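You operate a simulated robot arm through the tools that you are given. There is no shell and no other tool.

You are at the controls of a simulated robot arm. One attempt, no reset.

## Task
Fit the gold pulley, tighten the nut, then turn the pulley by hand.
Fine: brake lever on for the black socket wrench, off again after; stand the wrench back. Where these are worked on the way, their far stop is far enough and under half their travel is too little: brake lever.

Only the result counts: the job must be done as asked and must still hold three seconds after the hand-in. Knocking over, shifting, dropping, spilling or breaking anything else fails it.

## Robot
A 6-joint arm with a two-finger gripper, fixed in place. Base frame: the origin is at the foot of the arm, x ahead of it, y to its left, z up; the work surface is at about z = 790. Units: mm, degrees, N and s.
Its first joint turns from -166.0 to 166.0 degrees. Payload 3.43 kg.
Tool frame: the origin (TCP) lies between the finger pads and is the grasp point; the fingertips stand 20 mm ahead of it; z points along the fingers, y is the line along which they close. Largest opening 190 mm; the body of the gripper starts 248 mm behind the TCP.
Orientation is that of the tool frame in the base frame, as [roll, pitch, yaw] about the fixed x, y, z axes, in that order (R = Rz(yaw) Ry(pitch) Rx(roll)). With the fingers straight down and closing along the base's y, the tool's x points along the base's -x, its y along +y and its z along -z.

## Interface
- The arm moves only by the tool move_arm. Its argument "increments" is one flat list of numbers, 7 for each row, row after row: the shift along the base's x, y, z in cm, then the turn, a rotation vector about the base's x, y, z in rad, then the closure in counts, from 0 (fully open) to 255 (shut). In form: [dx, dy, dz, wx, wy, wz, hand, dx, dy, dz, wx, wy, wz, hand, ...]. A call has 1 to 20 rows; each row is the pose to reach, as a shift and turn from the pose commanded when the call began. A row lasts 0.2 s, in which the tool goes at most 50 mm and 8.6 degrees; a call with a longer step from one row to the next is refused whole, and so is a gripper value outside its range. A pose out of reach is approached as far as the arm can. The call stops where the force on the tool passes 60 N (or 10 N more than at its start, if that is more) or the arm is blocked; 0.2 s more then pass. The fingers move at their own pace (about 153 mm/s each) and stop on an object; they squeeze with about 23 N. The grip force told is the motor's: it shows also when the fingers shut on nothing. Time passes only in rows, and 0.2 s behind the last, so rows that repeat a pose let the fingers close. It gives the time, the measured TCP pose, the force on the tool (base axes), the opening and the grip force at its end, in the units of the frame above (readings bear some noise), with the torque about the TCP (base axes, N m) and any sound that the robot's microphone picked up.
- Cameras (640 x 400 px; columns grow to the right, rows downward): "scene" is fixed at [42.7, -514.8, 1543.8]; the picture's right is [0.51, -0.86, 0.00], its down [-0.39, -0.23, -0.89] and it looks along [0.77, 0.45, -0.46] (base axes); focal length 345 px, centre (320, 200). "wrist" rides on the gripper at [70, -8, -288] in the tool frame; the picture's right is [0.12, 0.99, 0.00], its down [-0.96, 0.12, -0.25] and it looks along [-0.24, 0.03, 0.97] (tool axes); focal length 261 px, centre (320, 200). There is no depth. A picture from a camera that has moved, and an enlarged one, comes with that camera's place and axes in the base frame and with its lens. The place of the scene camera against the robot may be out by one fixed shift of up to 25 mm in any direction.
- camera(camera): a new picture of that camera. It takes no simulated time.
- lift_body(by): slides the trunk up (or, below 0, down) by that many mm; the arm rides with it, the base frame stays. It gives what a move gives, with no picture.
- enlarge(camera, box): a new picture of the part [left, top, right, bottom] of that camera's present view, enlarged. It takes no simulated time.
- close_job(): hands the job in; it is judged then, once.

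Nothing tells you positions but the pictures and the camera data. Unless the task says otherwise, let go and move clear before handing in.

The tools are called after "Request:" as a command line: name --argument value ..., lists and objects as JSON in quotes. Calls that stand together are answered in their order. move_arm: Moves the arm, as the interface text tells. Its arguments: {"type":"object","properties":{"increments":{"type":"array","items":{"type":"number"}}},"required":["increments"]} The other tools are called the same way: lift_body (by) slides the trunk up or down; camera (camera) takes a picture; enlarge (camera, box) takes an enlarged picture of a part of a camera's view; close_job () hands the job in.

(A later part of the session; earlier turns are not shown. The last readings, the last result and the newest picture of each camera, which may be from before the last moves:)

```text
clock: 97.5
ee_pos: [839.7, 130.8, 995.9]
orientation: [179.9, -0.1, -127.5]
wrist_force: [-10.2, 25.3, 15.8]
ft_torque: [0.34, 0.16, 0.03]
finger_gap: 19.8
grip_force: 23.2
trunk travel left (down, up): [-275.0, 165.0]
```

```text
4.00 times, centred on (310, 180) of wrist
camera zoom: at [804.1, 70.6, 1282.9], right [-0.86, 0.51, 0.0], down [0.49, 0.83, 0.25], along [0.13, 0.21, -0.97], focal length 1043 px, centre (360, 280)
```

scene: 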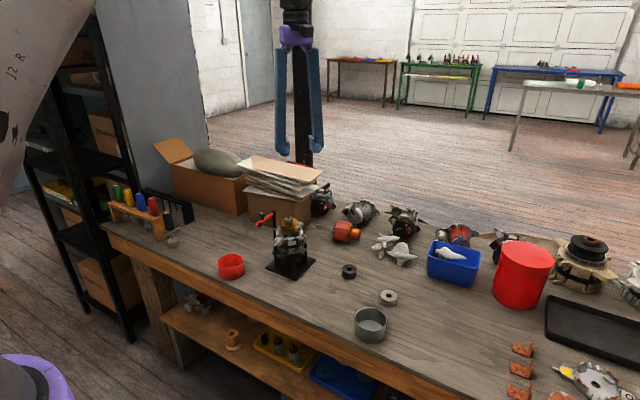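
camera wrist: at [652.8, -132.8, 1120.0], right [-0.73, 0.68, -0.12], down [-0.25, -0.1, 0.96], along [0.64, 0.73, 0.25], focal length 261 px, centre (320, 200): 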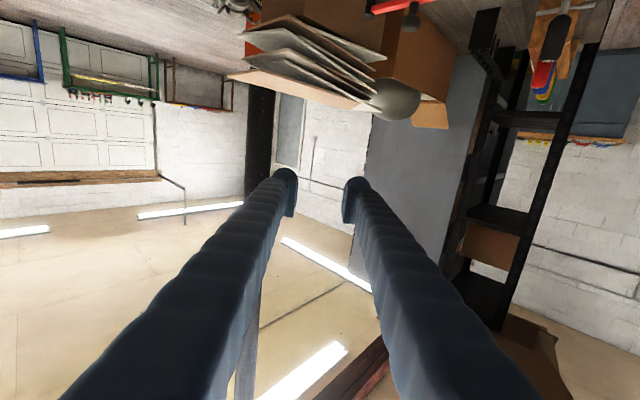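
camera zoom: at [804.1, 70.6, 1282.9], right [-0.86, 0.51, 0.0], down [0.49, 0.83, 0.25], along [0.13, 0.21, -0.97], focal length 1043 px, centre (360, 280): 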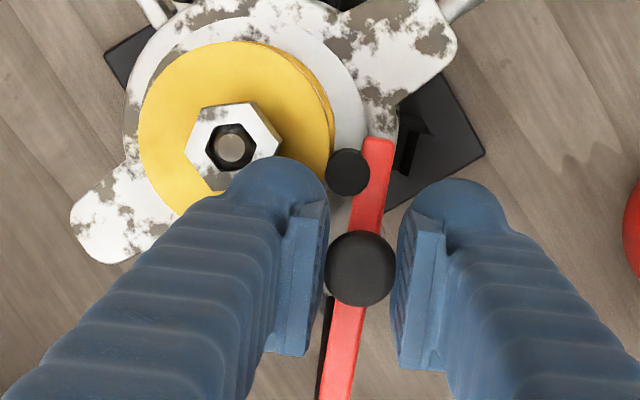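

The lever is at its stop (the knob stopped moving at 27 N). The inner fingertip is close to the nut, so I'll loosen only slightly, rise straight up, and only then open wide.

Request:
move_arm --increments '[-0.25, 0.2, 0.1, 0, 0, 0, 230, -0.25, 0.2, 0.3, 0, 0, 0, 226, -0.25, 0.2, 0.6, 0, 0, 0, 224, -0.25, 0.2, 1.2, 0, 0, 0, 222, -0.25, 0.2, 2.5, 0, 0, 0, 220, -0.25, 0.2, 5, 0, 0, 0, 205, -0.25, 0.2, 8, 0, 0, 0, 190, -0.25, 0.2, 12, 0, 0, 0, 180, -0.25, 0.2, 12, 0, 0, 0, 180]'

Request:
enlarge --camera "scene" --box '[255, 200, 325, 245]'

Request:
enlarge --camera "wrist" --box '[240, 120, 360, 220]'

```text
clock: 99.5
ee_pos: [841.1, 130.8, 1114.7]
orientation: [180.0, -0.1, -127.6]
wrist_force: [0.1, -0.1, 0.0]
ft_torque: [0.02, 0.02, -0.02]
finger_gap: 55.9
grip_force: 0.0
trunk travel left (down, up): [-275.0, 165.0]
```

```text
8.89 times, centred on (290, 222) of scene
camera zoom: at [42.7, -514.8, 1543.8], right [0.51, -0.86, 0.0], down [-0.39, -0.23, -0.89], along [0.77, 0.45, -0.46], focal length 3070 px, centre (587, 0)
```

zoom: 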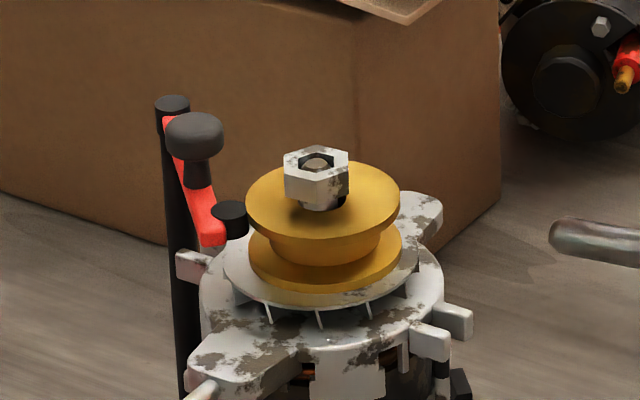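

```text
4.00 times, centred on (300, 170) of wrist
camera zoom: at [805.2, 70.3, 1402.6], right [-0.86, 0.51, 0.0], down [0.5, 0.83, 0.25], along [0.12, 0.21, -0.97], focal length 1043 px, centre (400, 320)
```

zoom: 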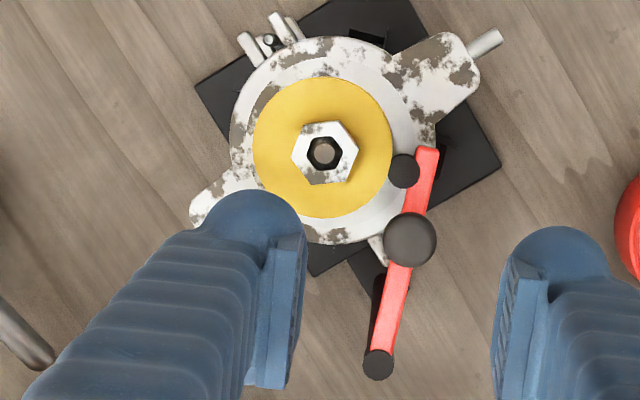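

The brake pad is firmly against the pulley and the nut still sits level. Now I'll go to the black wrench, turning the tool so the fingers close along x, clear of the rack.

Request:
move_arm --increments '[-1.2, 4, 1, 0, 0, 0.1, 180, -2.4, 8, 2, 0, 0, 0.2, 180, -3.6, 12, 2, 0, 0, 0.3, 180, -4.8, 16, 2, 0, 0, 0.4, 180, -6, 20, 2, 0, 0, 0.5, 180, -7.2, 24, 1, 0, 0, 0.6, 180, -8.4, 28, 0, 0, 0, 0.656, 180, -9.6, 32, -2, 0, 0, 0.656, 180, -10.8, 36, -3.5, 0, 0, 0.656, 180, -12, 40, -5, 0, 0, 0.656, 180, -12.4, 42, -6, 0, 0, 0.656, 180, -12.4, 42, -6, 0, 0, 0.656, 180, -12.4, 42, -6, 0, 0, 0.656, 180]'

Request:
camera --camera "wrist"

Request:
enlarge --camera "wrist" --box '[260, 130, 380, 230]'

Request:
enlarge --camera "scene" --box '[120, 180, 210, 260]'

```text
clock: 102.3
ee_pos: [716.5, 551.0, 1055.7]
orientation: [-180.0, 0.0, -89.9]
wrist_force: [-0.1, -0.1, -0.2]
ft_torque: [0.06, -0.01, 0.0]
finger_gap: 56.2
grip_force: 0.1
trunk travel left (down, up): [-275.0, 165.0]
```

```text
taken
camera wrist: at [723.6, 480.8, 1342.0], right [-0.99, -0.12, 0.0], down [-0.12, 0.96, 0.25], along [-0.03, 0.25, -0.97], focal length 261 px, centre (320, 200)
```

wrist: 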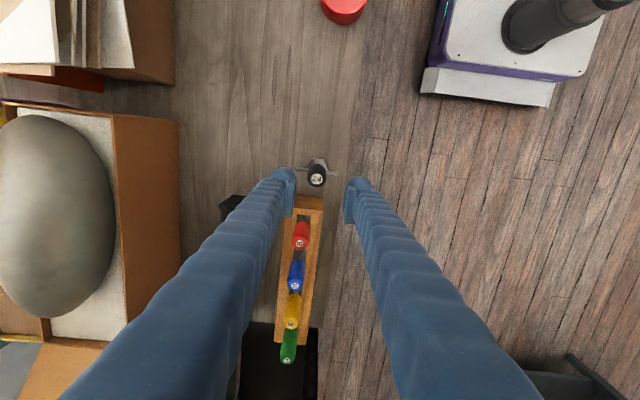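

```text
4.00 times, centred on (320, 180) of wrist
camera zoom: at [723.6, 480.8, 1342.0], right [-0.99, -0.12, 0.0], down [-0.12, 0.96, 0.25], along [-0.03, 0.25, -0.97], focal length 1043 px, centre (320, 280)
```

zoom: 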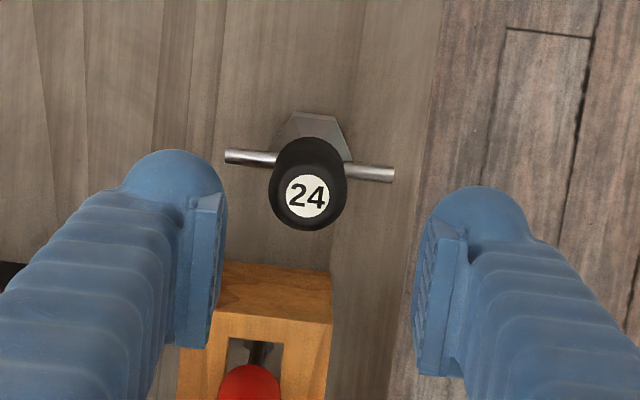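

```text
5.00 times, centred on (165, 220) of scene
camera zoom: at [42.7, -514.8, 1543.8], right [0.51, -0.86, 0.0], down [-0.39, -0.23, -0.89], along [0.77, 0.45, -0.46], focal length 1727 px, centre (1095, 100)
```

zoom: 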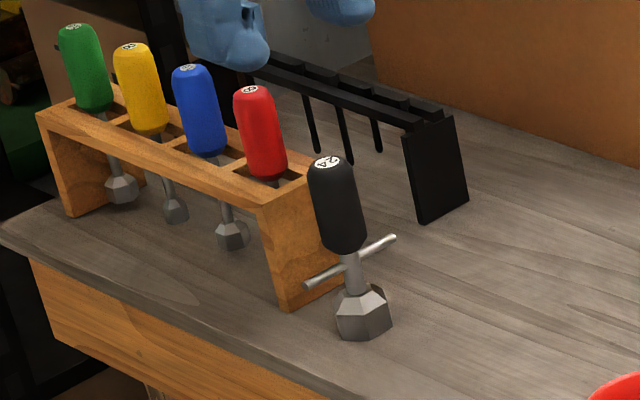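

The black "24" wrench handle is at about (721, 551.5), cross bar along x, and the rack end is about 12 mm clear of the fingers. I'll descend around the handle.

Request:
move_arm --increments '[0.45, 0.05, -2, 0, 0, 0, 180, 0.45, 0.05, -6, 0, 0, 0, 180, 0.45, 0.05, -10, 0, 0, 0, 180, 0.45, 0.05, -10, 0, 0, 0, 180]'

Request:
enlarge --camera "wrist" --box '[260, 130, 380, 230]'

Request:
enlarge --camera "scene" --box '[120, 180, 210, 260]'

```text
clock: 103.3
ee_pos: [720.9, 553.1, 955.1]
orientation: [180.0, 0.1, -90.0]
wrist_force: [0.7, 0.4, -0.1]
ft_torque: [-0.02, -0.02, 0.0]
finger_gap: 56.0
grip_force: 0.2
trunk travel left (down, up): [-275.0, 165.0]
```

```text
4.00 times, centred on (320, 180) of wrist
camera zoom: at [728.3, 482.7, 1242.9], right [-0.99, -0.12, 0.0], down [-0.12, 0.96, 0.25], along [-0.03, 0.25, -0.97], focal length 1043 px, centre (320, 280)
```

zoom: 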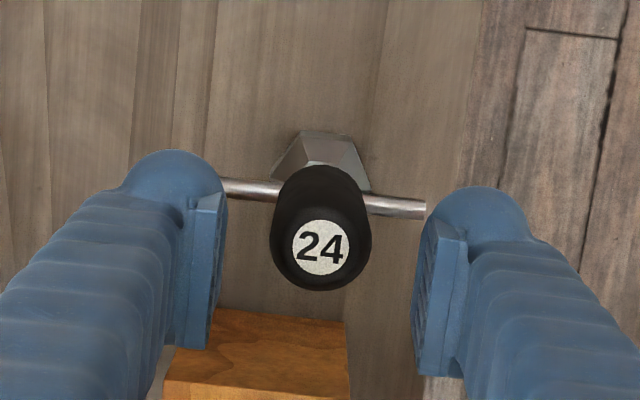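

```text
5.00 times, centred on (165, 220) of scene
camera zoom: at [42.7, -514.8, 1543.8], right [0.51, -0.86, 0.0], down [-0.39, -0.23, -0.89], along [0.77, 0.45, -0.46], focal length 1727 px, centre (1095, 100)
```

zoom: 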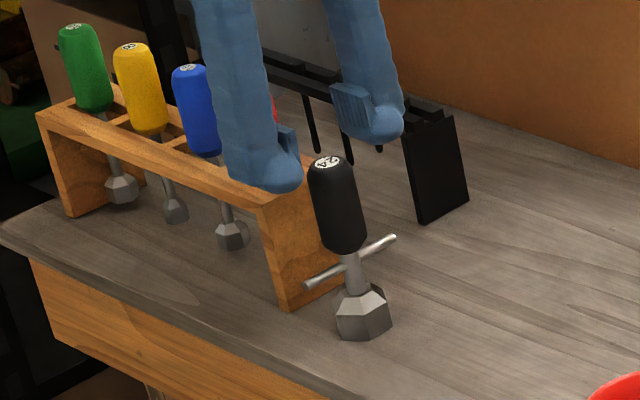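

Centred on the handle. I'll go down to grip height and close gently.

Request:
move_arm --increments '[-0.05, -0.1, -2, 0, 0, 0, 180, -0.05, -0.1, -4, 0, 0, 0, 185, -0.05, -0.1, -5.3, 0, 0, 0, 190, -0.05, -0.1, -5.3, 0, 0, 0, 200, -0.05, -0.1, -5.3, 0, 0, 0, 208, -0.05, -0.1, -5.3, 0, 0, 0, 213, -0.05, -0.1, -5.3, 0, 0, 0, 217, -0.05, -0.1, -5.3, 0, 0, 0, 221, -0.05, -0.1, -5.3, 0, 0, 0, 225]'

Request:
enlarge --camera "wrist" --box '[260, 130, 380, 230]'

Request:
enlarge --camera "scene" --box '[120, 180, 210, 260]'

```text
clock: 105.3
ee_pos: [720.8, 550.8, 900.9]
orientation: [179.9, 0.0, -90.0]
wrist_force: [-0.7, 0.2, -1.4]
ft_torque: [0.01, 0.02, -0.05]
finger_gap: 30.7
grip_force: 23.1
trunk travel left (down, up): [-275.0, 165.0]
```

```text
4.00 times, centred on (320, 180) of wrist
camera zoom: at [729.3, 479.9, 1190.2], right [-0.99, -0.12, 0.0], down [-0.12, 0.96, 0.25], along [-0.03, 0.25, -0.97], focal length 1043 px, centre (320, 280)
```

zoom: 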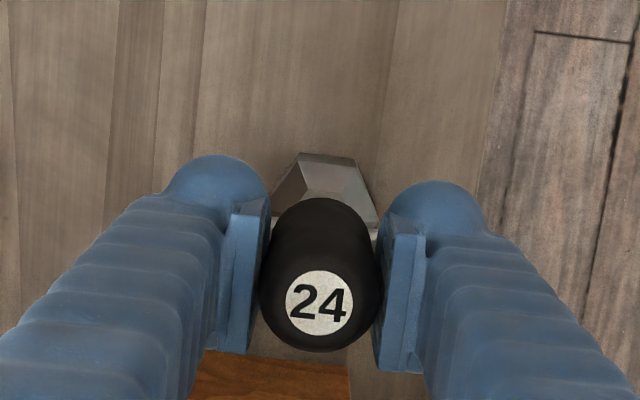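

```text
5.00 times, centred on (165, 220) of scene
camera zoom: at [42.7, -514.8, 1543.8], right [0.51, -0.86, 0.0], down [-0.39, -0.23, -0.89], along [0.77, 0.45, -0.46], focal length 1727 px, centre (1095, 100)
```

zoom: 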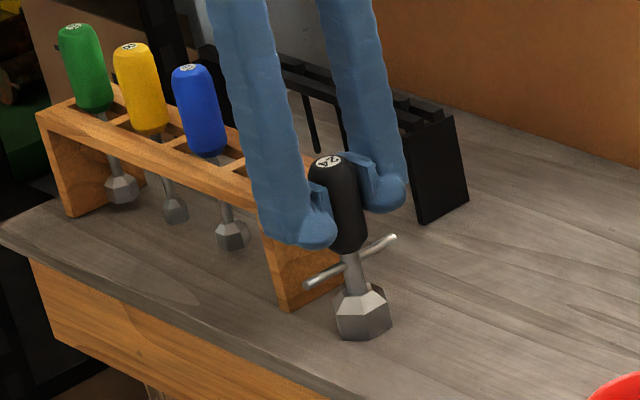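

The wrench is gripped on its handle axis, with TCP 111 mm above its foot. I'll lift it straight up, carry it over the shaft and turn it to match the nut's hex.

Request:
move_arm --increments '[0, 0, 1, 0, 0, 0, 235, 0, 0, 5, 0, 0, 0, 235, 0, 0, 10, 0, 0, 0, 235, 0, 0, 15, 0, 0, 0, 235, 0, 0, 20, 0, 0, 0, 235, 0, 0, 25, 0, 0, 0, 235, 0.6, -3, 26, 0, 0, -0.05, 235, 1.8, -7.6, 26, 0, 0, -0.1, 235, 3, -12.2, 26, 0, 0, -0.15, 235, 4.2, -16.8, 26, 0, 0, -0.2, 235, 5.4, -21.4, 26, 0, 0, -0.25, 235, 6.6, -26, 26, 0, 0, -0.3, 235, 7.8, -30.6, 26, 0, 0, -0.35, 235, 9, -35.2, 26, 0, 0, -0.4, 235, 10.5, -39.6, 26, 0, 0, -0.45, 235, 12, -43.5, 26, 0, 0, -0.471, 235, 12.89, -46.05, 26, 0, 0, -0.471, 235, 12.89, -46.05, 26, 0, 0, -0.471, 235, 12.89, -46.05, 26, 0, 0, -0.471, 235]'

Request:
camera --camera "wrist"

Request:
enlarge --camera "scene" --box '[250, 150, 330, 240]'

```text
clock: 109.3
ee_pos: [849.2, 92.9, 1160.3]
orientation: [179.9, -0.1, -116.8]
wrist_force: [-0.8, -0.1, -2.0]
ft_torque: [-0.05, 0.01, -0.01]
finger_gap: 30.6
grip_force: 22.8
trunk travel left (down, up): [-275.0, 165.0]
```

```text
taken
camera wrist: at [824.8, 26.4, 1448.0], right [-0.94, 0.34, 0.0], down [0.33, 0.91, 0.25], along [0.08, 0.23, -0.97], focal length 261 px, centre (320, 200)
```

wrist: 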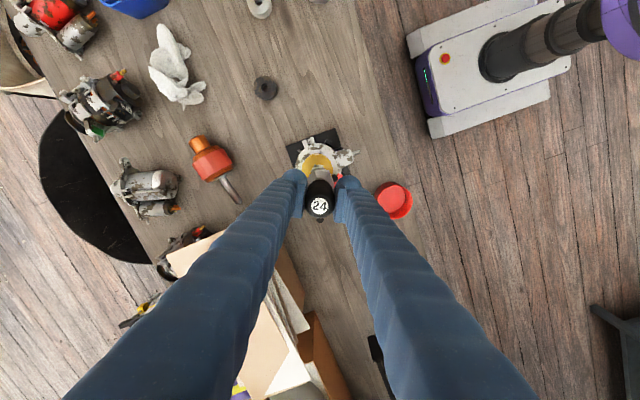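

```text
4.44 times, centred on (290, 195) of scene
camera zoom: at [42.7, -514.8, 1543.8], right [0.51, -0.86, 0.0], down [-0.39, -0.23, -0.89], along [0.77, 0.45, -0.46], focal length 1535 px, centre (453, 222)
```

zoom: 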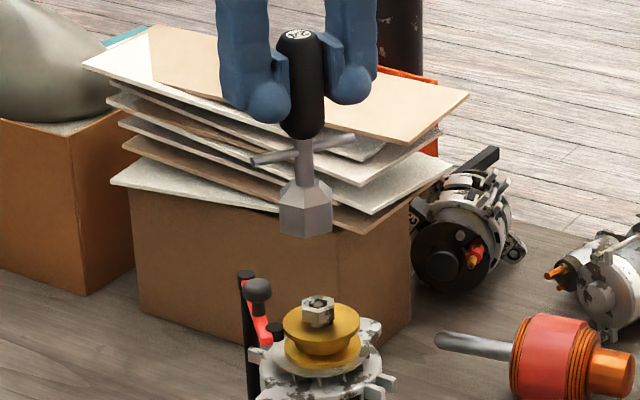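

The wrench hangs over the nut. I'll zoom in from both cameras to line up the socket.

Request:
enlarge --camera "wrist" --box '[285, 130, 365, 220]'

Request:
enlarge --camera "scene" --box '[270, 180, 310, 230]'

```text
4.44 times, centred on (325, 175) of wrist
camera zoom: at [824.8, 26.4, 1448.0], right [-0.94, 0.34, 0.0], down [0.33, 0.91, 0.25], along [0.08, 0.23, -0.97], focal length 1158 px, centre (298, 311)
```

zoom: 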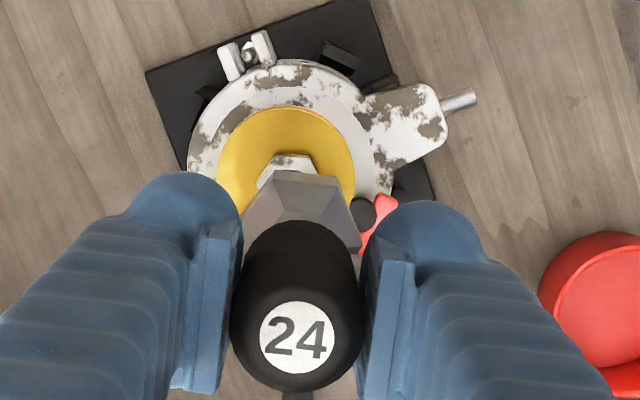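

```text
8.00 times, centred on (290, 205) of scene
camera zoom: at [42.7, -514.8, 1543.8], right [0.51, -0.86, 0.0], down [-0.39, -0.23, -0.89], along [0.77, 0.45, -0.46], focal length 2763 px, centre (560, 160)
```

zoom: 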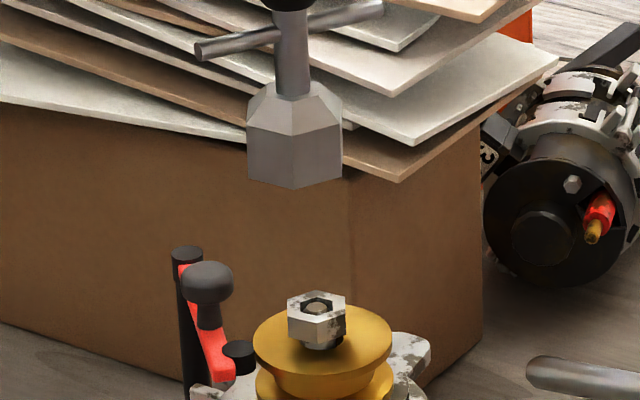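

Request:
enlarge --camera "wrist" --box '[310, 155, 355, 190]'

Request:
enlarge --camera "scene" --box '[280, 213, 300, 228]'

Request:
enlarge --camera "scene" --box '[275, 190, 300, 208]'

```text
11.43 times, centred on (332, 172) of wrist
camera zoom: at [824.8, 26.4, 1448.0], right [-0.94, 0.34, 0.0], down [0.33, 0.91, 0.25], along [0.08, 0.23, -0.97], focal length 2979 px, centre (177, 514)
```

zoom: 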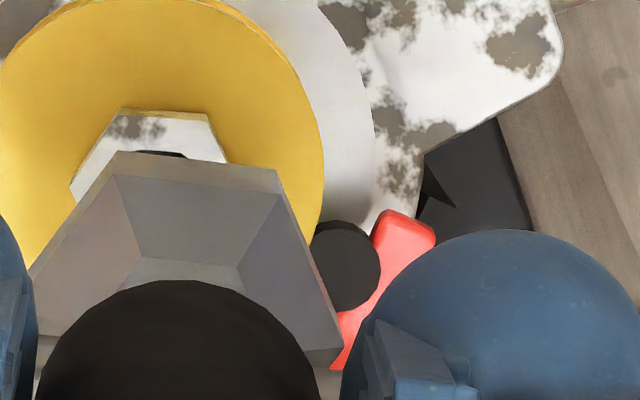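

```text
16.00 times, centred on (290, 220) of scene
camera zoom: at [42.7, -514.8, 1543.8], right [0.51, -0.86, 0.0], down [-0.39, -0.23, -0.89], along [0.77, 0.45, -0.46], focal length 5526 px, centre (800, -128)
```

zoom: 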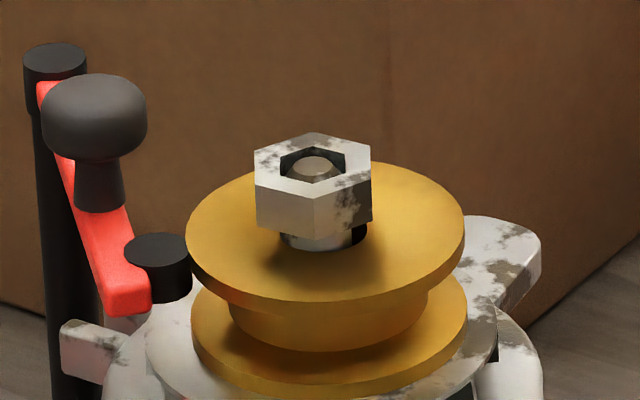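

```text
16.00 times, centred on (288, 199) of scene
camera zoom: at [42.7, -514.8, 1543.8], right [0.51, -0.86, 0.0], down [-0.39, -0.23, -0.89], along [0.77, 0.45, -0.46], focal length 5526 px, centre (840, 216)
```

zoom: 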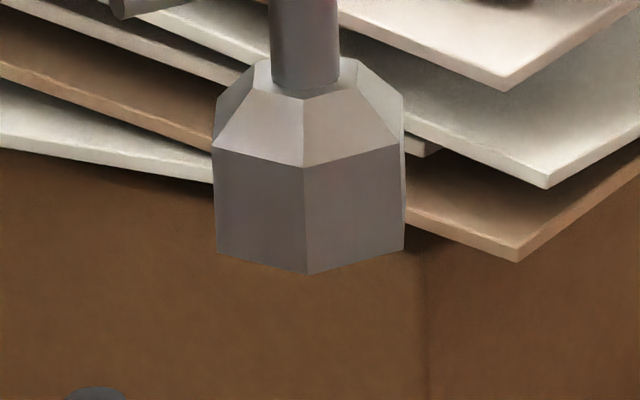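

Request:
enlarge --camera "scene" --box '[250, 200, 330, 280]'

```text
5.00 times, centred on (290, 240) of scene
camera zoom: at [42.7, -514.8, 1543.8], right [0.51, -0.86, 0.0], down [-0.39, -0.23, -0.89], along [0.77, 0.45, -0.46], focal length 1727 px, centre (470, 0)
```

zoom: 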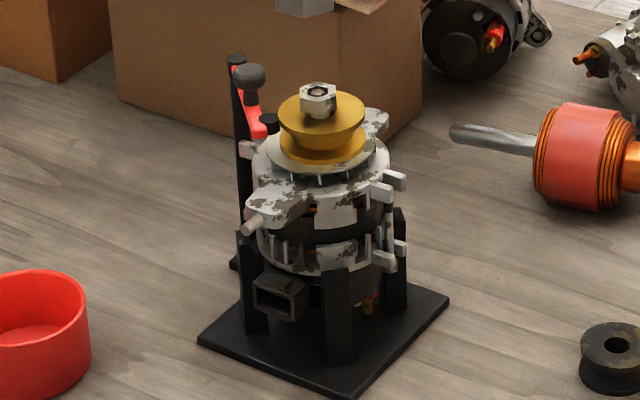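

The brake pushes the shaft slightly aside, so the nut is now near (850.2, 87.3). I'll shift the socket over it, add 2.6° of turn, and lower to just above the nut.

Request:
move_arm --increments '[0.27, -0.5, 0, 0, 0, 0.045, 235, 0.27, -0.5, -2, 0, 0, 0.045, 235, 0.27, -0.5, -4, 0, 0, 0.045, 235, 0.27, -0.5, -5.8, 0, 0, 0.045, 235, 0.27, -0.5, -5.8, 0, 0, 0.045, 235, 0.27, -0.5, -5.8, 0, 0, 0.045, 235]'

Request:
enlarge --camera "scene" --box '[275, 205, 305, 230]'

Request:
enlarge --camera "wrist" --box '[300, 160, 350, 210]'

```text
clock: 110.7
ee_pos: [852.5, 84.0, 1104.0]
orientation: [179.9, -0.2, -114.4]
wrist_force: [-0.1, 0.1, -2.9]
ft_torque: [0.03, -0.02, 0.0]
finger_gap: 30.8
grip_force: 23.3
trunk travel left (down, up): [-275.0, 165.0]
```

```text
16.00 times, centred on (290, 218) of scene
camera zoom: at [42.7, -514.8, 1543.8], right [0.51, -0.86, 0.0], down [-0.39, -0.23, -0.89], along [0.77, 0.45, -0.46], focal length 5526 px, centre (800, -80)
```

zoom: 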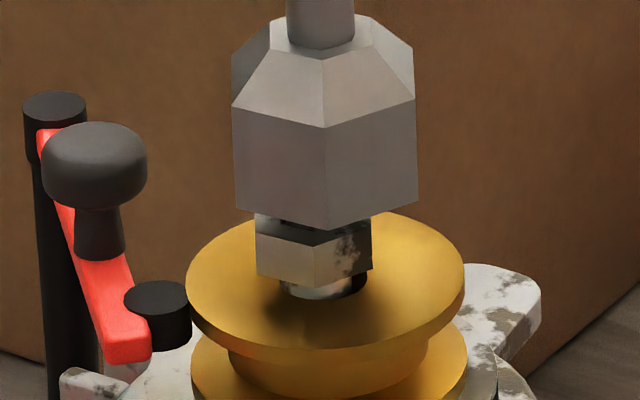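

```text
8.00 times, centred on (325, 185) of wrist
camera zoom: at [831.0, 16.9, 1391.3], right [-0.95, 0.3, 0.0], down [0.29, 0.92, 0.25], along [0.07, 0.24, -0.97], focal length 2085 px, centre (280, 320)
```

zoom: 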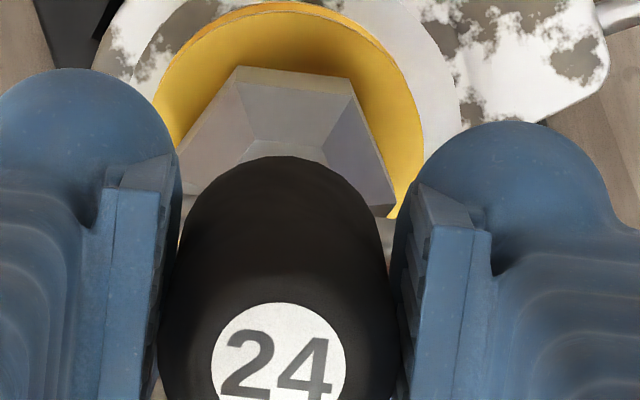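

The socket is about 3 mm too far right. I'll shift back and check again before lowering.

Request:
move_arm --increments '[-0.17, 0.28, 0, 0, 0, 0.02, 235, -0.17, 0.28, 0, 0, 0, 0.02, 235, -0.17, 0.28, 0, 0, 0, 0.02, 235, -0.17, 0.28, 0, 0, 0, 0.02, 235]'

Request:
enlarge --camera "scene" --box '[275, 205, 305, 230]'

Request:
enlarge --camera "wrist" --box '[300, 160, 350, 210]'

```text
clock: 111.7
ee_pos: [850.5, 86.3, 1104.2]
orientation: [179.9, -0.1, -113.1]
wrist_force: [-0.8, -0.5, -3.0]
ft_torque: [0.02, 0.01, 0.01]
finger_gap: 30.8
grip_force: 22.7
trunk travel left (down, up): [-275.0, 165.0]
```

```text
16.00 times, centred on (290, 218) of scene
camera zoom: at [42.7, -514.8, 1543.8], right [0.51, -0.86, 0.0], down [-0.39, -0.23, -0.89], along [0.77, 0.45, -0.46], focal length 5526 px, centre (800, -80)
```

zoom: 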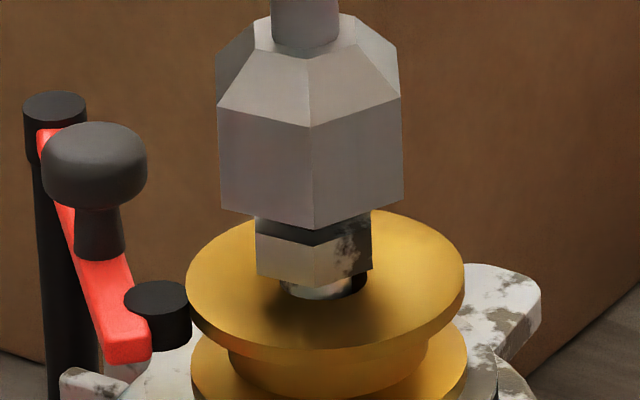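

```text
8.00 times, centred on (325, 185) of wrist
camera zoom: at [830.7, 19.3, 1391.4], right [-0.96, 0.28, 0.0], down [0.27, 0.93, 0.25], along [0.07, 0.24, -0.97], focal length 2085 px, centre (280, 320)
```

zoom: 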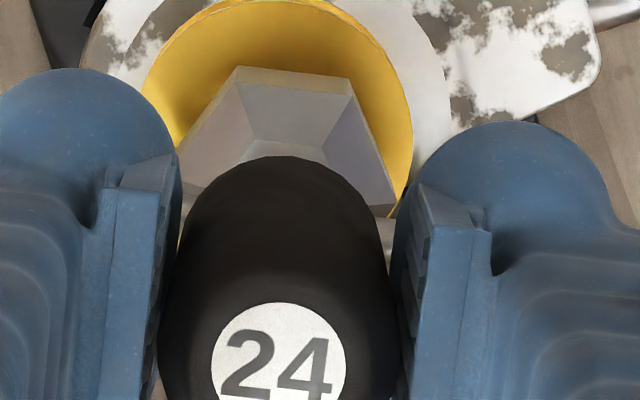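

Lined up from the side. I'll lower slowly onto the nut, watching the force.

Request:
move_arm --increments '[0.04, 0.04, -0.2, 0, 0, 0, 235, 0.04, 0.04, -0.4, 0, 0, 0, 235, 0.04, 0.04, -0.6, 0, 0, 0, 235, 0.04, 0.04, -0.8, 0, 0, 0, 235, 0.04, 0.04, -0.8, 0, 0, 0, 235]'

Request:
enlarge --camera "scene" --box '[275, 205, 305, 230]'

```text
clock: 112.9
ee_pos: [851.0, 88.6, 1094.7]
orientation: [-180.0, 0.0, -113.2]
wrist_force: [-0.1, -0.5, -2.5]
ft_torque: [-0.01, -0.03, -0.01]
finger_gap: 30.6
grip_force: 23.2
trunk travel left (down, up): [-275.0, 165.0]
```

```text
16.00 times, centred on (290, 218) of scene
camera zoom: at [42.7, -514.8, 1543.8], right [0.51, -0.86, 0.0], down [-0.39, -0.23, -0.89], along [0.77, 0.45, -0.46], focal length 5526 px, centre (800, -80)
```

zoom: 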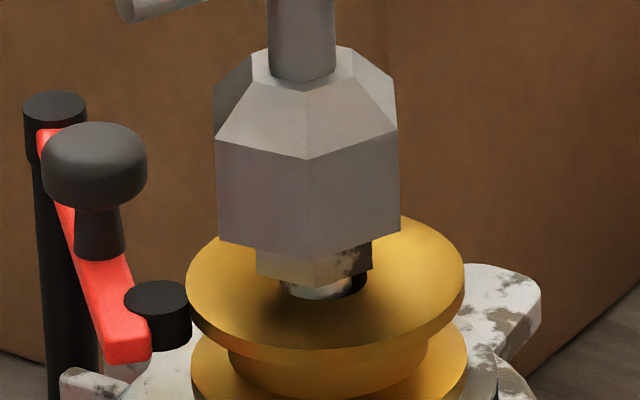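

The socket is already around the top of the nut with no resistance. I'll keep lowering.

Request:
move_arm --increments '[0.03, -0.06, -0.2, 0, 0, 0, 235, 0.03, -0.06, -0.4, 0, 0, 0, 235, 0.03, -0.06, -0.6, 0, 0, 0, 235, 0.03, -0.06, -0.8, 0, 0, 0, 235, 0.03, -0.06, -0.8, 0, 0, 0, 235]'

Request:
enlarge --camera "scene" --box '[275, 205, 305, 230]'

```text
clock: 114.1
ee_pos: [851.3, 86.3, 1088.9]
orientation: [180.0, 0.0, -113.2]
wrist_force: [0.2, 0.4, -3.3]
ft_torque: [0.01, 0.0, 0.0]
finger_gap: 30.7
grip_force: 23.3
trunk travel left (down, up): [-275.0, 165.0]
```

```text
16.00 times, centred on (290, 218) of scene
camera zoom: at [42.7, -514.8, 1543.8], right [0.51, -0.86, 0.0], down [-0.39, -0.23, -0.89], along [0.77, 0.45, -0.46], focal length 5526 px, centre (800, -80)
```

zoom: 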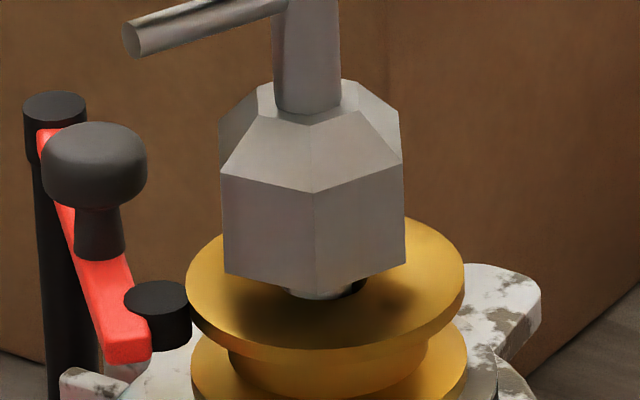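

The socket now covers the nut. I'll go a touch lower to feel for the bottom.

Request:
move_arm --increments '[0, 0, -0.2, 0, 0, 0, 235, 0, 0, -0.4, 0, 0, 0, 235, 0, 0, -0.4, 0, 0, 0, 235]'

Request:
enlarge --camera "scene" --box '[275, 205, 305, 230]'

```text
clock: 114.9
ee_pos: [849.9, 87.4, 1085.3]
orientation: [179.9, -0.1, -113.2]
wrist_force: [0.5, -0.2, -2.9]
ft_torque: [0.02, -0.01, 0.0]
finger_gap: 30.6
grip_force: 22.1
trunk travel left (down, up): [-275.0, 165.0]
```

```text
16.00 times, centred on (290, 218) of scene
camera zoom: at [42.7, -514.8, 1543.8], right [0.51, -0.86, 0.0], down [-0.39, -0.23, -0.89], along [0.77, 0.45, -0.46], focal length 5526 px, centre (800, -80)
```

zoom: 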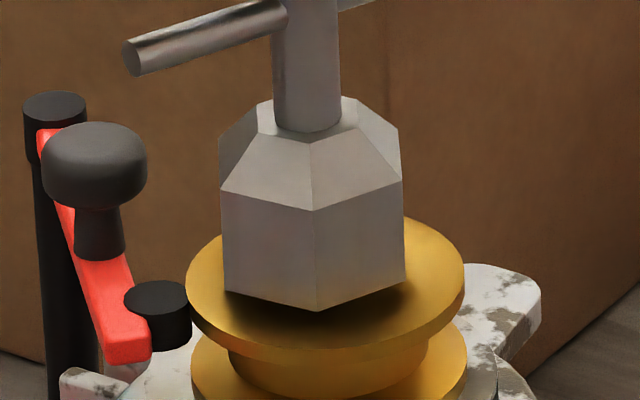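

The nut is fully enclosed by the socket. I'll turn clockwise about 60° and see how it behaves.

Request:
move_arm --increments '[0, 0, 0, 0, 0, -0.1, 240, 0, 0, 0, 0, 0, -0.2, 240, 0, 0, 0, 0, 0, -0.3, 240, 0, 0, 0, 0, 0, -0.4, 240, 0, 0, 0, 0, 0, -0.5, 240, 0, 0, 0, 0, 0, -0.6, 240, 0, 0, 0, 0, 0, -0.7, 240, 0, 0, 0, 0, 0, -0.8, 240, 0, 0, 0, 0, 0, -0.9, 240, 0, 0, 0, 0, 0, -1.0, 240, 0, 0, 0, 0, 0, -1.0, 240]'

Request:
enlarge --camera "scene" --box '[270, 190, 310, 230]'

Request:
enlarge --camera "wrist" --box '[280, 140, 360, 220]'

```text
clock: 117.3
ee_pos: [852.4, 87.9, 1084.6]
orientation: [180.0, -0.1, -170.6]
wrist_force: [-0.1, -0.3, -2.4]
ft_torque: [-0.04, 0.03, -0.01]
finger_gap: 30.8
grip_force: 23.5
trunk travel left (down, up): [-275.0, 165.0]
```

```text
10.00 times, centred on (290, 210) of scene
camera zoom: at [42.7, -514.8, 1543.8], right [0.51, -0.86, 0.0], down [-0.39, -0.23, -0.89], along [0.77, 0.45, -0.46], focal length 3454 px, centre (620, 100)
```

zoom: 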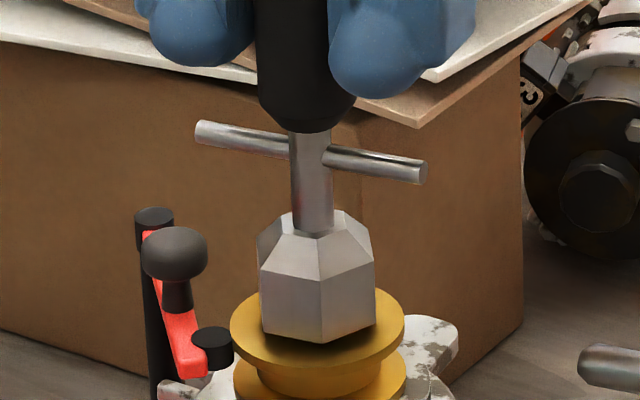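

```text
5.00 times, centred on (320, 180) of wrist
camera zoom: at [783.4, 68.3, 1371.6], right [-0.28, 0.96, 0.0], down [0.93, 0.27, 0.25], along [0.24, 0.07, -0.97], focal length 1303 px, centre (320, 300)
```

zoom: 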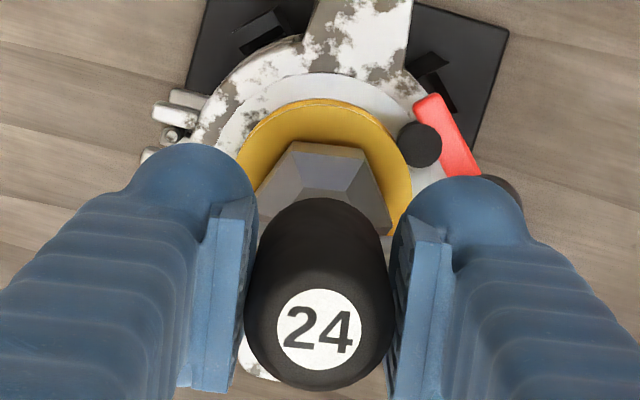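

It turned freely with no torque yet. I'll continue clockwise.

Request:
move_arm --increments '[0, 0, 0, 0, 0, -0.12, 240, 0, 0, 0, 0, 0, -0.24, 240, 0, 0, 0, 0, 0, -0.36, 240, 0, 0, 0, 0, 0, -0.48, 240, 0, 0, 0, 0, 0, -0.6, 240, 0, 0, 0, 0, 0, -0.72, 240, 0, 0, 0, 0, 0, -0.84, 240, 0, 0, 0, 0, 0, -0.96, 240, 0, 0, 0, 0, 0, -1.08, 240, 0, 0, 0, 0, 0, -1.2, 240, 0, 0, 0, 0, 0, -1.32, 240, 0, 0, 0, 0, 0, -1.44, 240, 0, 0, 0, 0, 0, -1.56, 240, 0, 0, 0, 0, 0, -1.68, 240, 0, 0, 0, 0, 0, -1.8, 240, 0, 0, 0, 0, 0, -1.92, 240, 0, 0, 0, 0, 0, -2.04, 240, 0, 0, 0, 0, 0, -2.16, 240, 0, 0, 0, 0, 0, -2.16, 240]'

Request:
enlarge --camera "scene" --box '[270, 190, 310, 230]'

```text
clock: 121.3
ee_pos: [851.5, 86.5, 1084.4]
orientation: [-179.8, 0.0, 65.6]
wrist_force: [0.5, -0.7, -3.3]
ft_torque: [0.01, -0.02, 0.03]
finger_gap: 30.8
grip_force: 23.5
trunk travel left (down, up): [-275.0, 165.0]
```

```text
10.00 times, centred on (290, 210) of scene
camera zoom: at [42.7, -514.8, 1543.8], right [0.51, -0.86, 0.0], down [-0.39, -0.23, -0.89], along [0.77, 0.45, -0.46], focal length 3454 px, centre (620, 100)
```

zoom: 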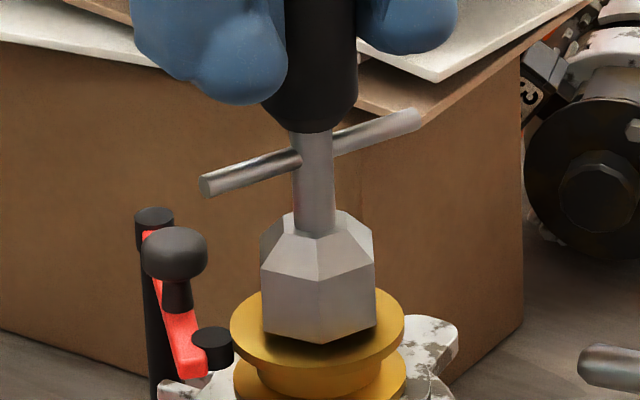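

Half a turn done with no torque. I'll lift the wrench a little to see whether the nut moved down.

Request:
move_arm --increments '[0, 0, 0.5, 0, 0, 0, 240, 0, 0, 1.0, 0, 0, 0, 240, 0, 0, 1.6, 0, 0, 0, 240, 0, 0, 1.6, 0, 0, 0, 240]'

Request:
enlarge --camera "scene" --box '[275, 205, 305, 230]'

```text
clock: 122.3
ee_pos: [851.1, 87.2, 1098.9]
orientation: [-180.0, 0.0, 65.7]
wrist_force: [0.0, 0.8, -2.7]
ft_torque: [0.01, 0.0, -0.01]
finger_gap: 30.5
grip_force: 23.1
trunk travel left (down, up): [-275.0, 165.0]
```

```text
16.00 times, centred on (290, 218) of scene
camera zoom: at [42.7, -514.8, 1543.8], right [0.51, -0.86, 0.0], down [-0.39, -0.23, -0.89], along [0.77, 0.45, -0.46], focal length 5526 px, centre (800, -80)
```

zoom: 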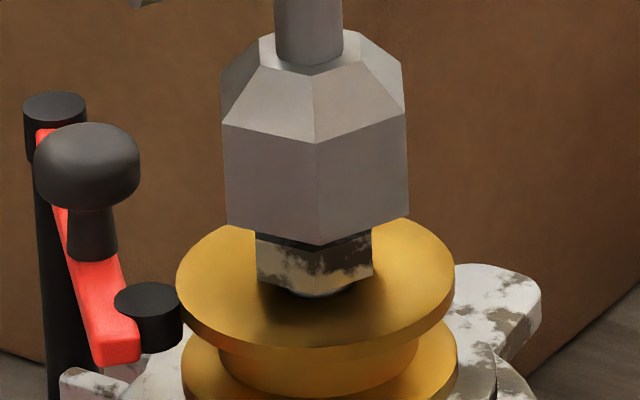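

The nut has come down about 4.6 mm in half a turn, so it is threading on. I'll lower the socket again and keep turning clockwise.

Request:
move_arm --increments '[0, 0, -0.5, 0, 0, 0, 240, 0, 0, -1.0, 0, 0, 0, 240, 0, 0, -1.5, 0, 0, 0, 240, 0, 0, -1.8, 0, 0, 0, 240, 0, 0, -1.8, 0, 0, 0, 240]'

Request:
move_arm --increments '[0, 0, 0, 0, 0, -0.12, 240, 0, 0, 0, 0, 0, -0.24, 240, 0, 0, 0, 0, 0, -0.36, 240, 0, 0, 0, 0, 0, -0.48, 240, 0, 0, 0, 0, 0, -0.6, 240, 0, 0, 0, 0, 0, -0.72, 240, 0, 0, 0, 0, 0, -0.84, 240, 0, 0, 0, 0, 0, -0.96, 240, 0, 0, 0, 0, 0, -1.08, 240, 0, 0, 0, 0, 0, -1.2, 240, 0, 0, 0, 0, 0, -1.2, 240]'

Request:
enlarge --camera "scene" --box '[270, 190, 310, 230]'

```text
clock: 123.5
ee_pos: [850.0, 86.1, 1082.4]
orientation: [-179.9, 0.0, 65.7]
wrist_force: [-0.2, 0.5, -2.6]
ft_torque: [-0.01, -0.02, 0.01]
finger_gap: 30.8
grip_force: 23.3
trunk travel left (down, up): [-275.0, 165.0]
```

```text
clock: 125.9
ee_pos: [847.0, 52.1, 1081.6]
orientation: [-176.4, -1.1, 7.0]
wrist_force: [6.9, 10.0, 45.8]
ft_torque: [0.97, -0.07, -0.13]
finger_gap: 33.0
grip_force: 23.4
out of reach, approached as far as the arm can: row 8, 9, 10, 11
trunk travel left (down, up): [-275.0, 165.0]
```

```text
10.00 times, centred on (290, 210) of scene
camera zoom: at [42.7, -514.8, 1543.8], right [0.51, -0.86, 0.0], down [-0.39, -0.23, -0.89], along [0.77, 0.45, -0.46], focal length 3454 px, centre (620, 100)
```

zoom: 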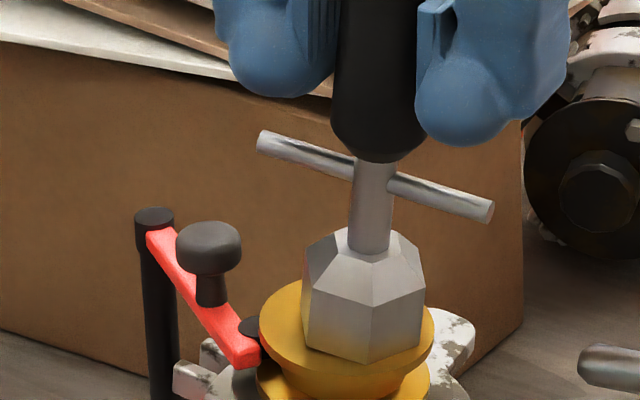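

The wrist hit its turning limit and the arm drifted sideways, pushing on the wrench. I'm returning to the shaft axis immediately.

Request:
move_arm --increments '[0.08, 0.9, 0.05, 0.015, 0.005, 0.06, 240, 0.16, 1.8, 0.1, 0.03, 0.01, 0.12, 240, 0.25, 2.6, 0.1, 0.045, 0.014, 0.17, 240, 0.33, 3.45, 0.1, 0.062, 0.019, 0.2, 240, 0.33, 3.45, 0.1, 0.062, 0.019, 0.2, 240]'

Request:
enlarge --camera "scene" --box '[270, 190, 310, 230]'

Request:
enlarge --camera "scene" --box '[250, 200, 330, 280]'

```text
clock: 127.1
ee_pos: [851.3, 86.8, 1077.1]
orientation: [-172.5, -0.3, 18.5]
wrist_force: [1.0, -8.6, 6.4]
ft_torque: [-0.63, -0.16, 0.04]
finger_gap: 33.4
grip_force: 23.2
trunk travel left (down, up): [-275.0, 165.0]
```

```text
10.00 times, centred on (290, 210) of scene
camera zoom: at [42.7, -514.8, 1543.8], right [0.51, -0.86, 0.0], down [-0.39, -0.23, -0.89], along [0.77, 0.45, -0.46], focal length 3454 px, centre (620, 100)
```

zoom: 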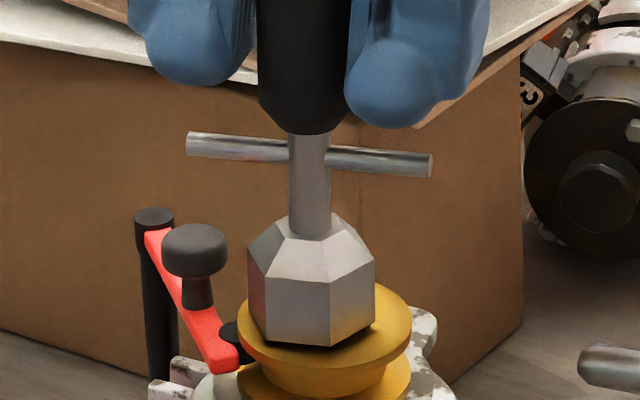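

```text
5.00 times, centred on (290, 240) of scene
camera zoom: at [42.7, -514.8, 1543.8], right [0.51, -0.86, 0.0], down [-0.39, -0.23, -0.89], along [0.77, 0.45, -0.46], focal length 1727 px, centre (470, 0)
```

zoom: 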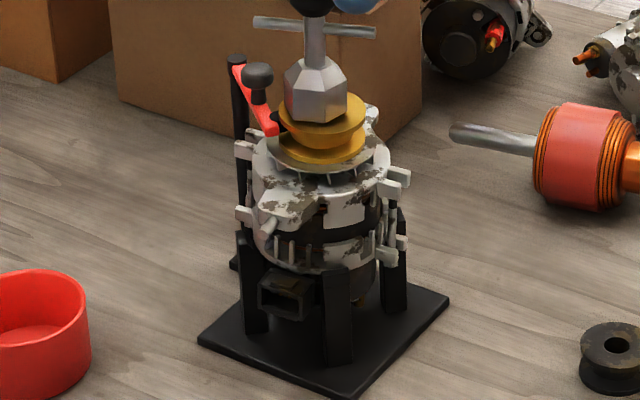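

The tool is tilted 7° relative to the wrench. I'll straighten it about the grip point and then look at the fixture closely.

Request:
move_arm --increments '[0, 0, 0.1, -0.042, -0.012, 0, 240, 0, 0, 0.2, -0.084, -0.024, 0, 240, 0, 0, 0.3, -0.1254, -0.0365, 0, 240, 0, 0, 0.3, -0.1254, -0.0365, 0, 240]'

Request:
enlarge --camera "scene" --box '[270, 190, 310, 230]'

Request:
enlarge --camera "scene" --box '[260, 210, 320, 260]'

Request:
enlarge --camera "wrist" --box '[260, 120, 380, 220]'

```text
clock: 128.1
ee_pos: [851.0, 86.6, 1081.1]
orientation: [179.8, -0.1, 18.5]
wrist_force: [-0.6, -0.3, -2.3]
ft_torque: [-0.02, -0.02, 0.0]
finger_gap: 30.8
grip_force: 23.0
trunk travel left (down, up): [-275.0, 165.0]
```

```text
10.00 times, centred on (290, 210) of scene
camera zoom: at [42.7, -514.8, 1543.8], right [0.51, -0.86, 0.0], down [-0.39, -0.23, -0.89], along [0.77, 0.45, -0.46], focal length 3454 px, centre (620, 100)
```

zoom: 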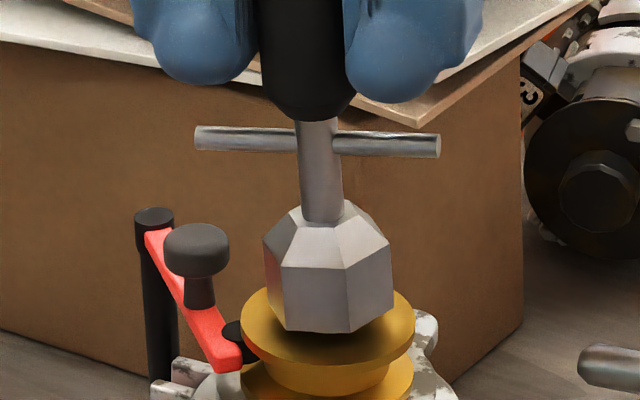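

```text
8.00 times, centred on (290, 235) of scene
camera zoom: at [42.7, -514.8, 1543.8], right [0.51, -0.86, 0.0], down [-0.39, -0.23, -0.89], along [0.77, 0.45, -0.46], focal length 2763 px, centre (560, -80)
```

zoom: 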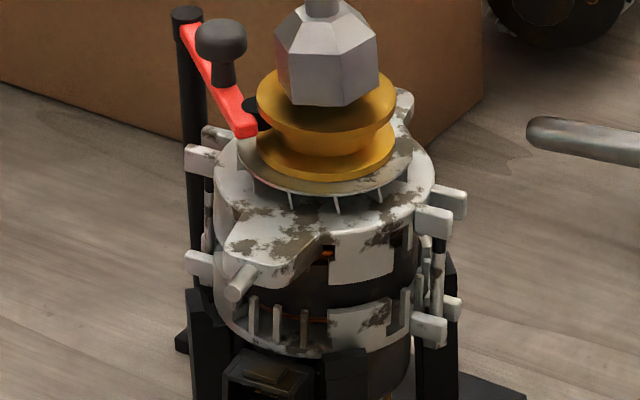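

```text
4.00 times, centred on (320, 170) of wrist
camera zoom: at [914.6, 117.9, 1368.1], right [0.43, -0.9, 0.0], down [-0.88, -0.41, 0.25], along [-0.22, -0.11, -0.97], focal length 1043 px, centre (320, 320)
```

zoom: 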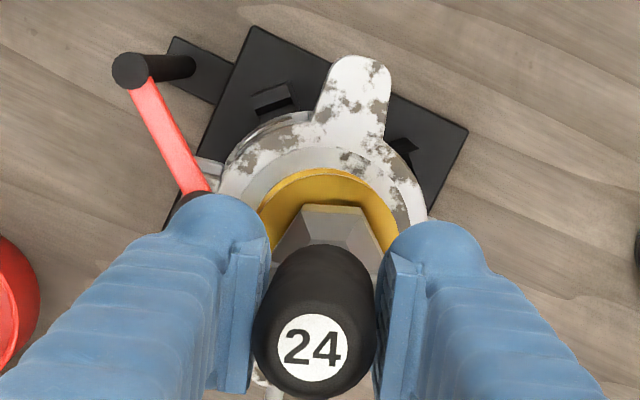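

The alternator in its cradle seems to have been nudged a few millimetres by that drift. I'll lift the wrench clear and see where the nut and alternator settle.

Request:
move_arm --increments '[0, 0, 1, 0, 0, 0, 240, 0, 0, 2.5, 0, 0, 0, 240, 0, 0, 5, 0, 0, 0, 240, 0, 0, 8, 0, 0, 0, 240, 0, 0, 8, 0, 0, 0, 240]'

Request:
enlarge --camera "scene" --box '[250, 200, 330, 280]'

Request:
enlarge --camera "scene" --box '[275, 205, 305, 230]'

Request:
camera --camera "wrist"

```text
clock: 129.3
ee_pos: [851.0, 86.5, 1160.3]
orientation: [179.8, -0.1, 18.5]
wrist_force: [0.8, -0.6, -2.7]
ft_torque: [0.01, 0.02, -0.03]
finger_gap: 30.7
grip_force: 23.2
trunk travel left (down, up): [-275.0, 165.0]
```

```text
5.00 times, centred on (290, 240) of scene
camera zoom: at [42.7, -514.8, 1543.8], right [0.51, -0.86, 0.0], down [-0.39, -0.23, -0.89], along [0.77, 0.45, -0.46], focal length 1727 px, centre (470, 0)
```

zoom: 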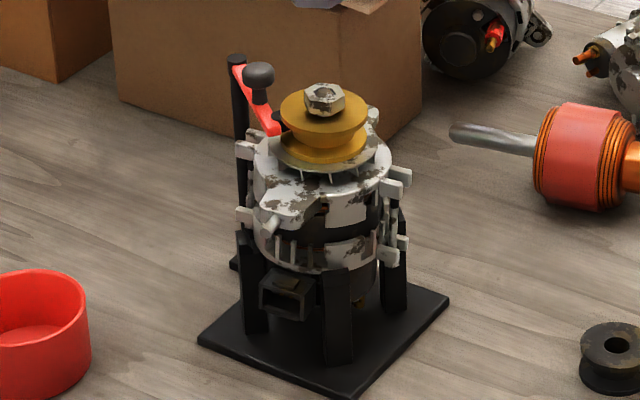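

```text
16.00 times, centred on (290, 218) of scene
camera zoom: at [42.7, -514.8, 1543.8], right [0.51, -0.86, 0.0], down [-0.39, -0.23, -0.89], along [0.77, 0.45, -0.46], focal length 5526 px, centre (800, -80)
```

zoom: 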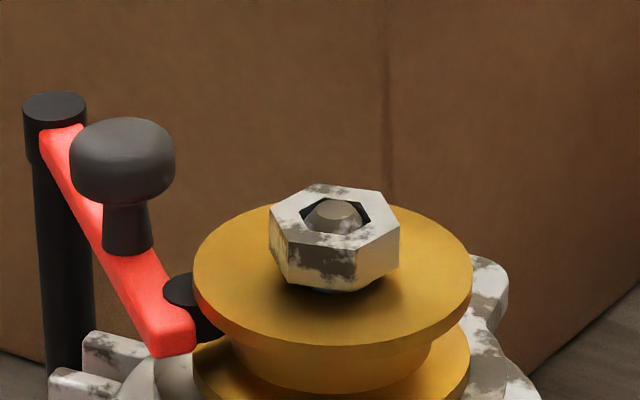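

```text
taken
camera wrist: at [914.4, 117.3, 1447.9], right [0.43, -0.9, 0.0], down [-0.88, -0.41, 0.25], along [-0.22, -0.11, -0.97], focal length 261 px, centre (320, 200)
```

wrist: 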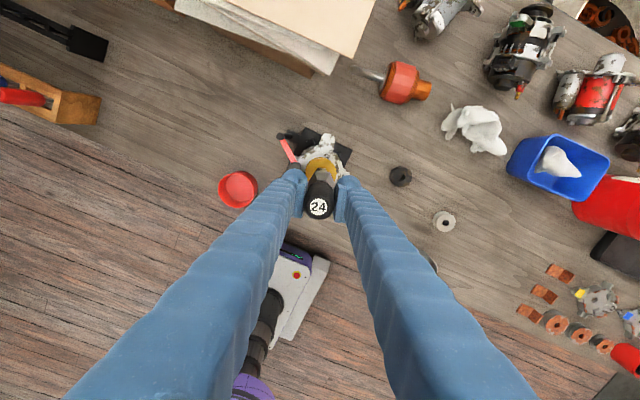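

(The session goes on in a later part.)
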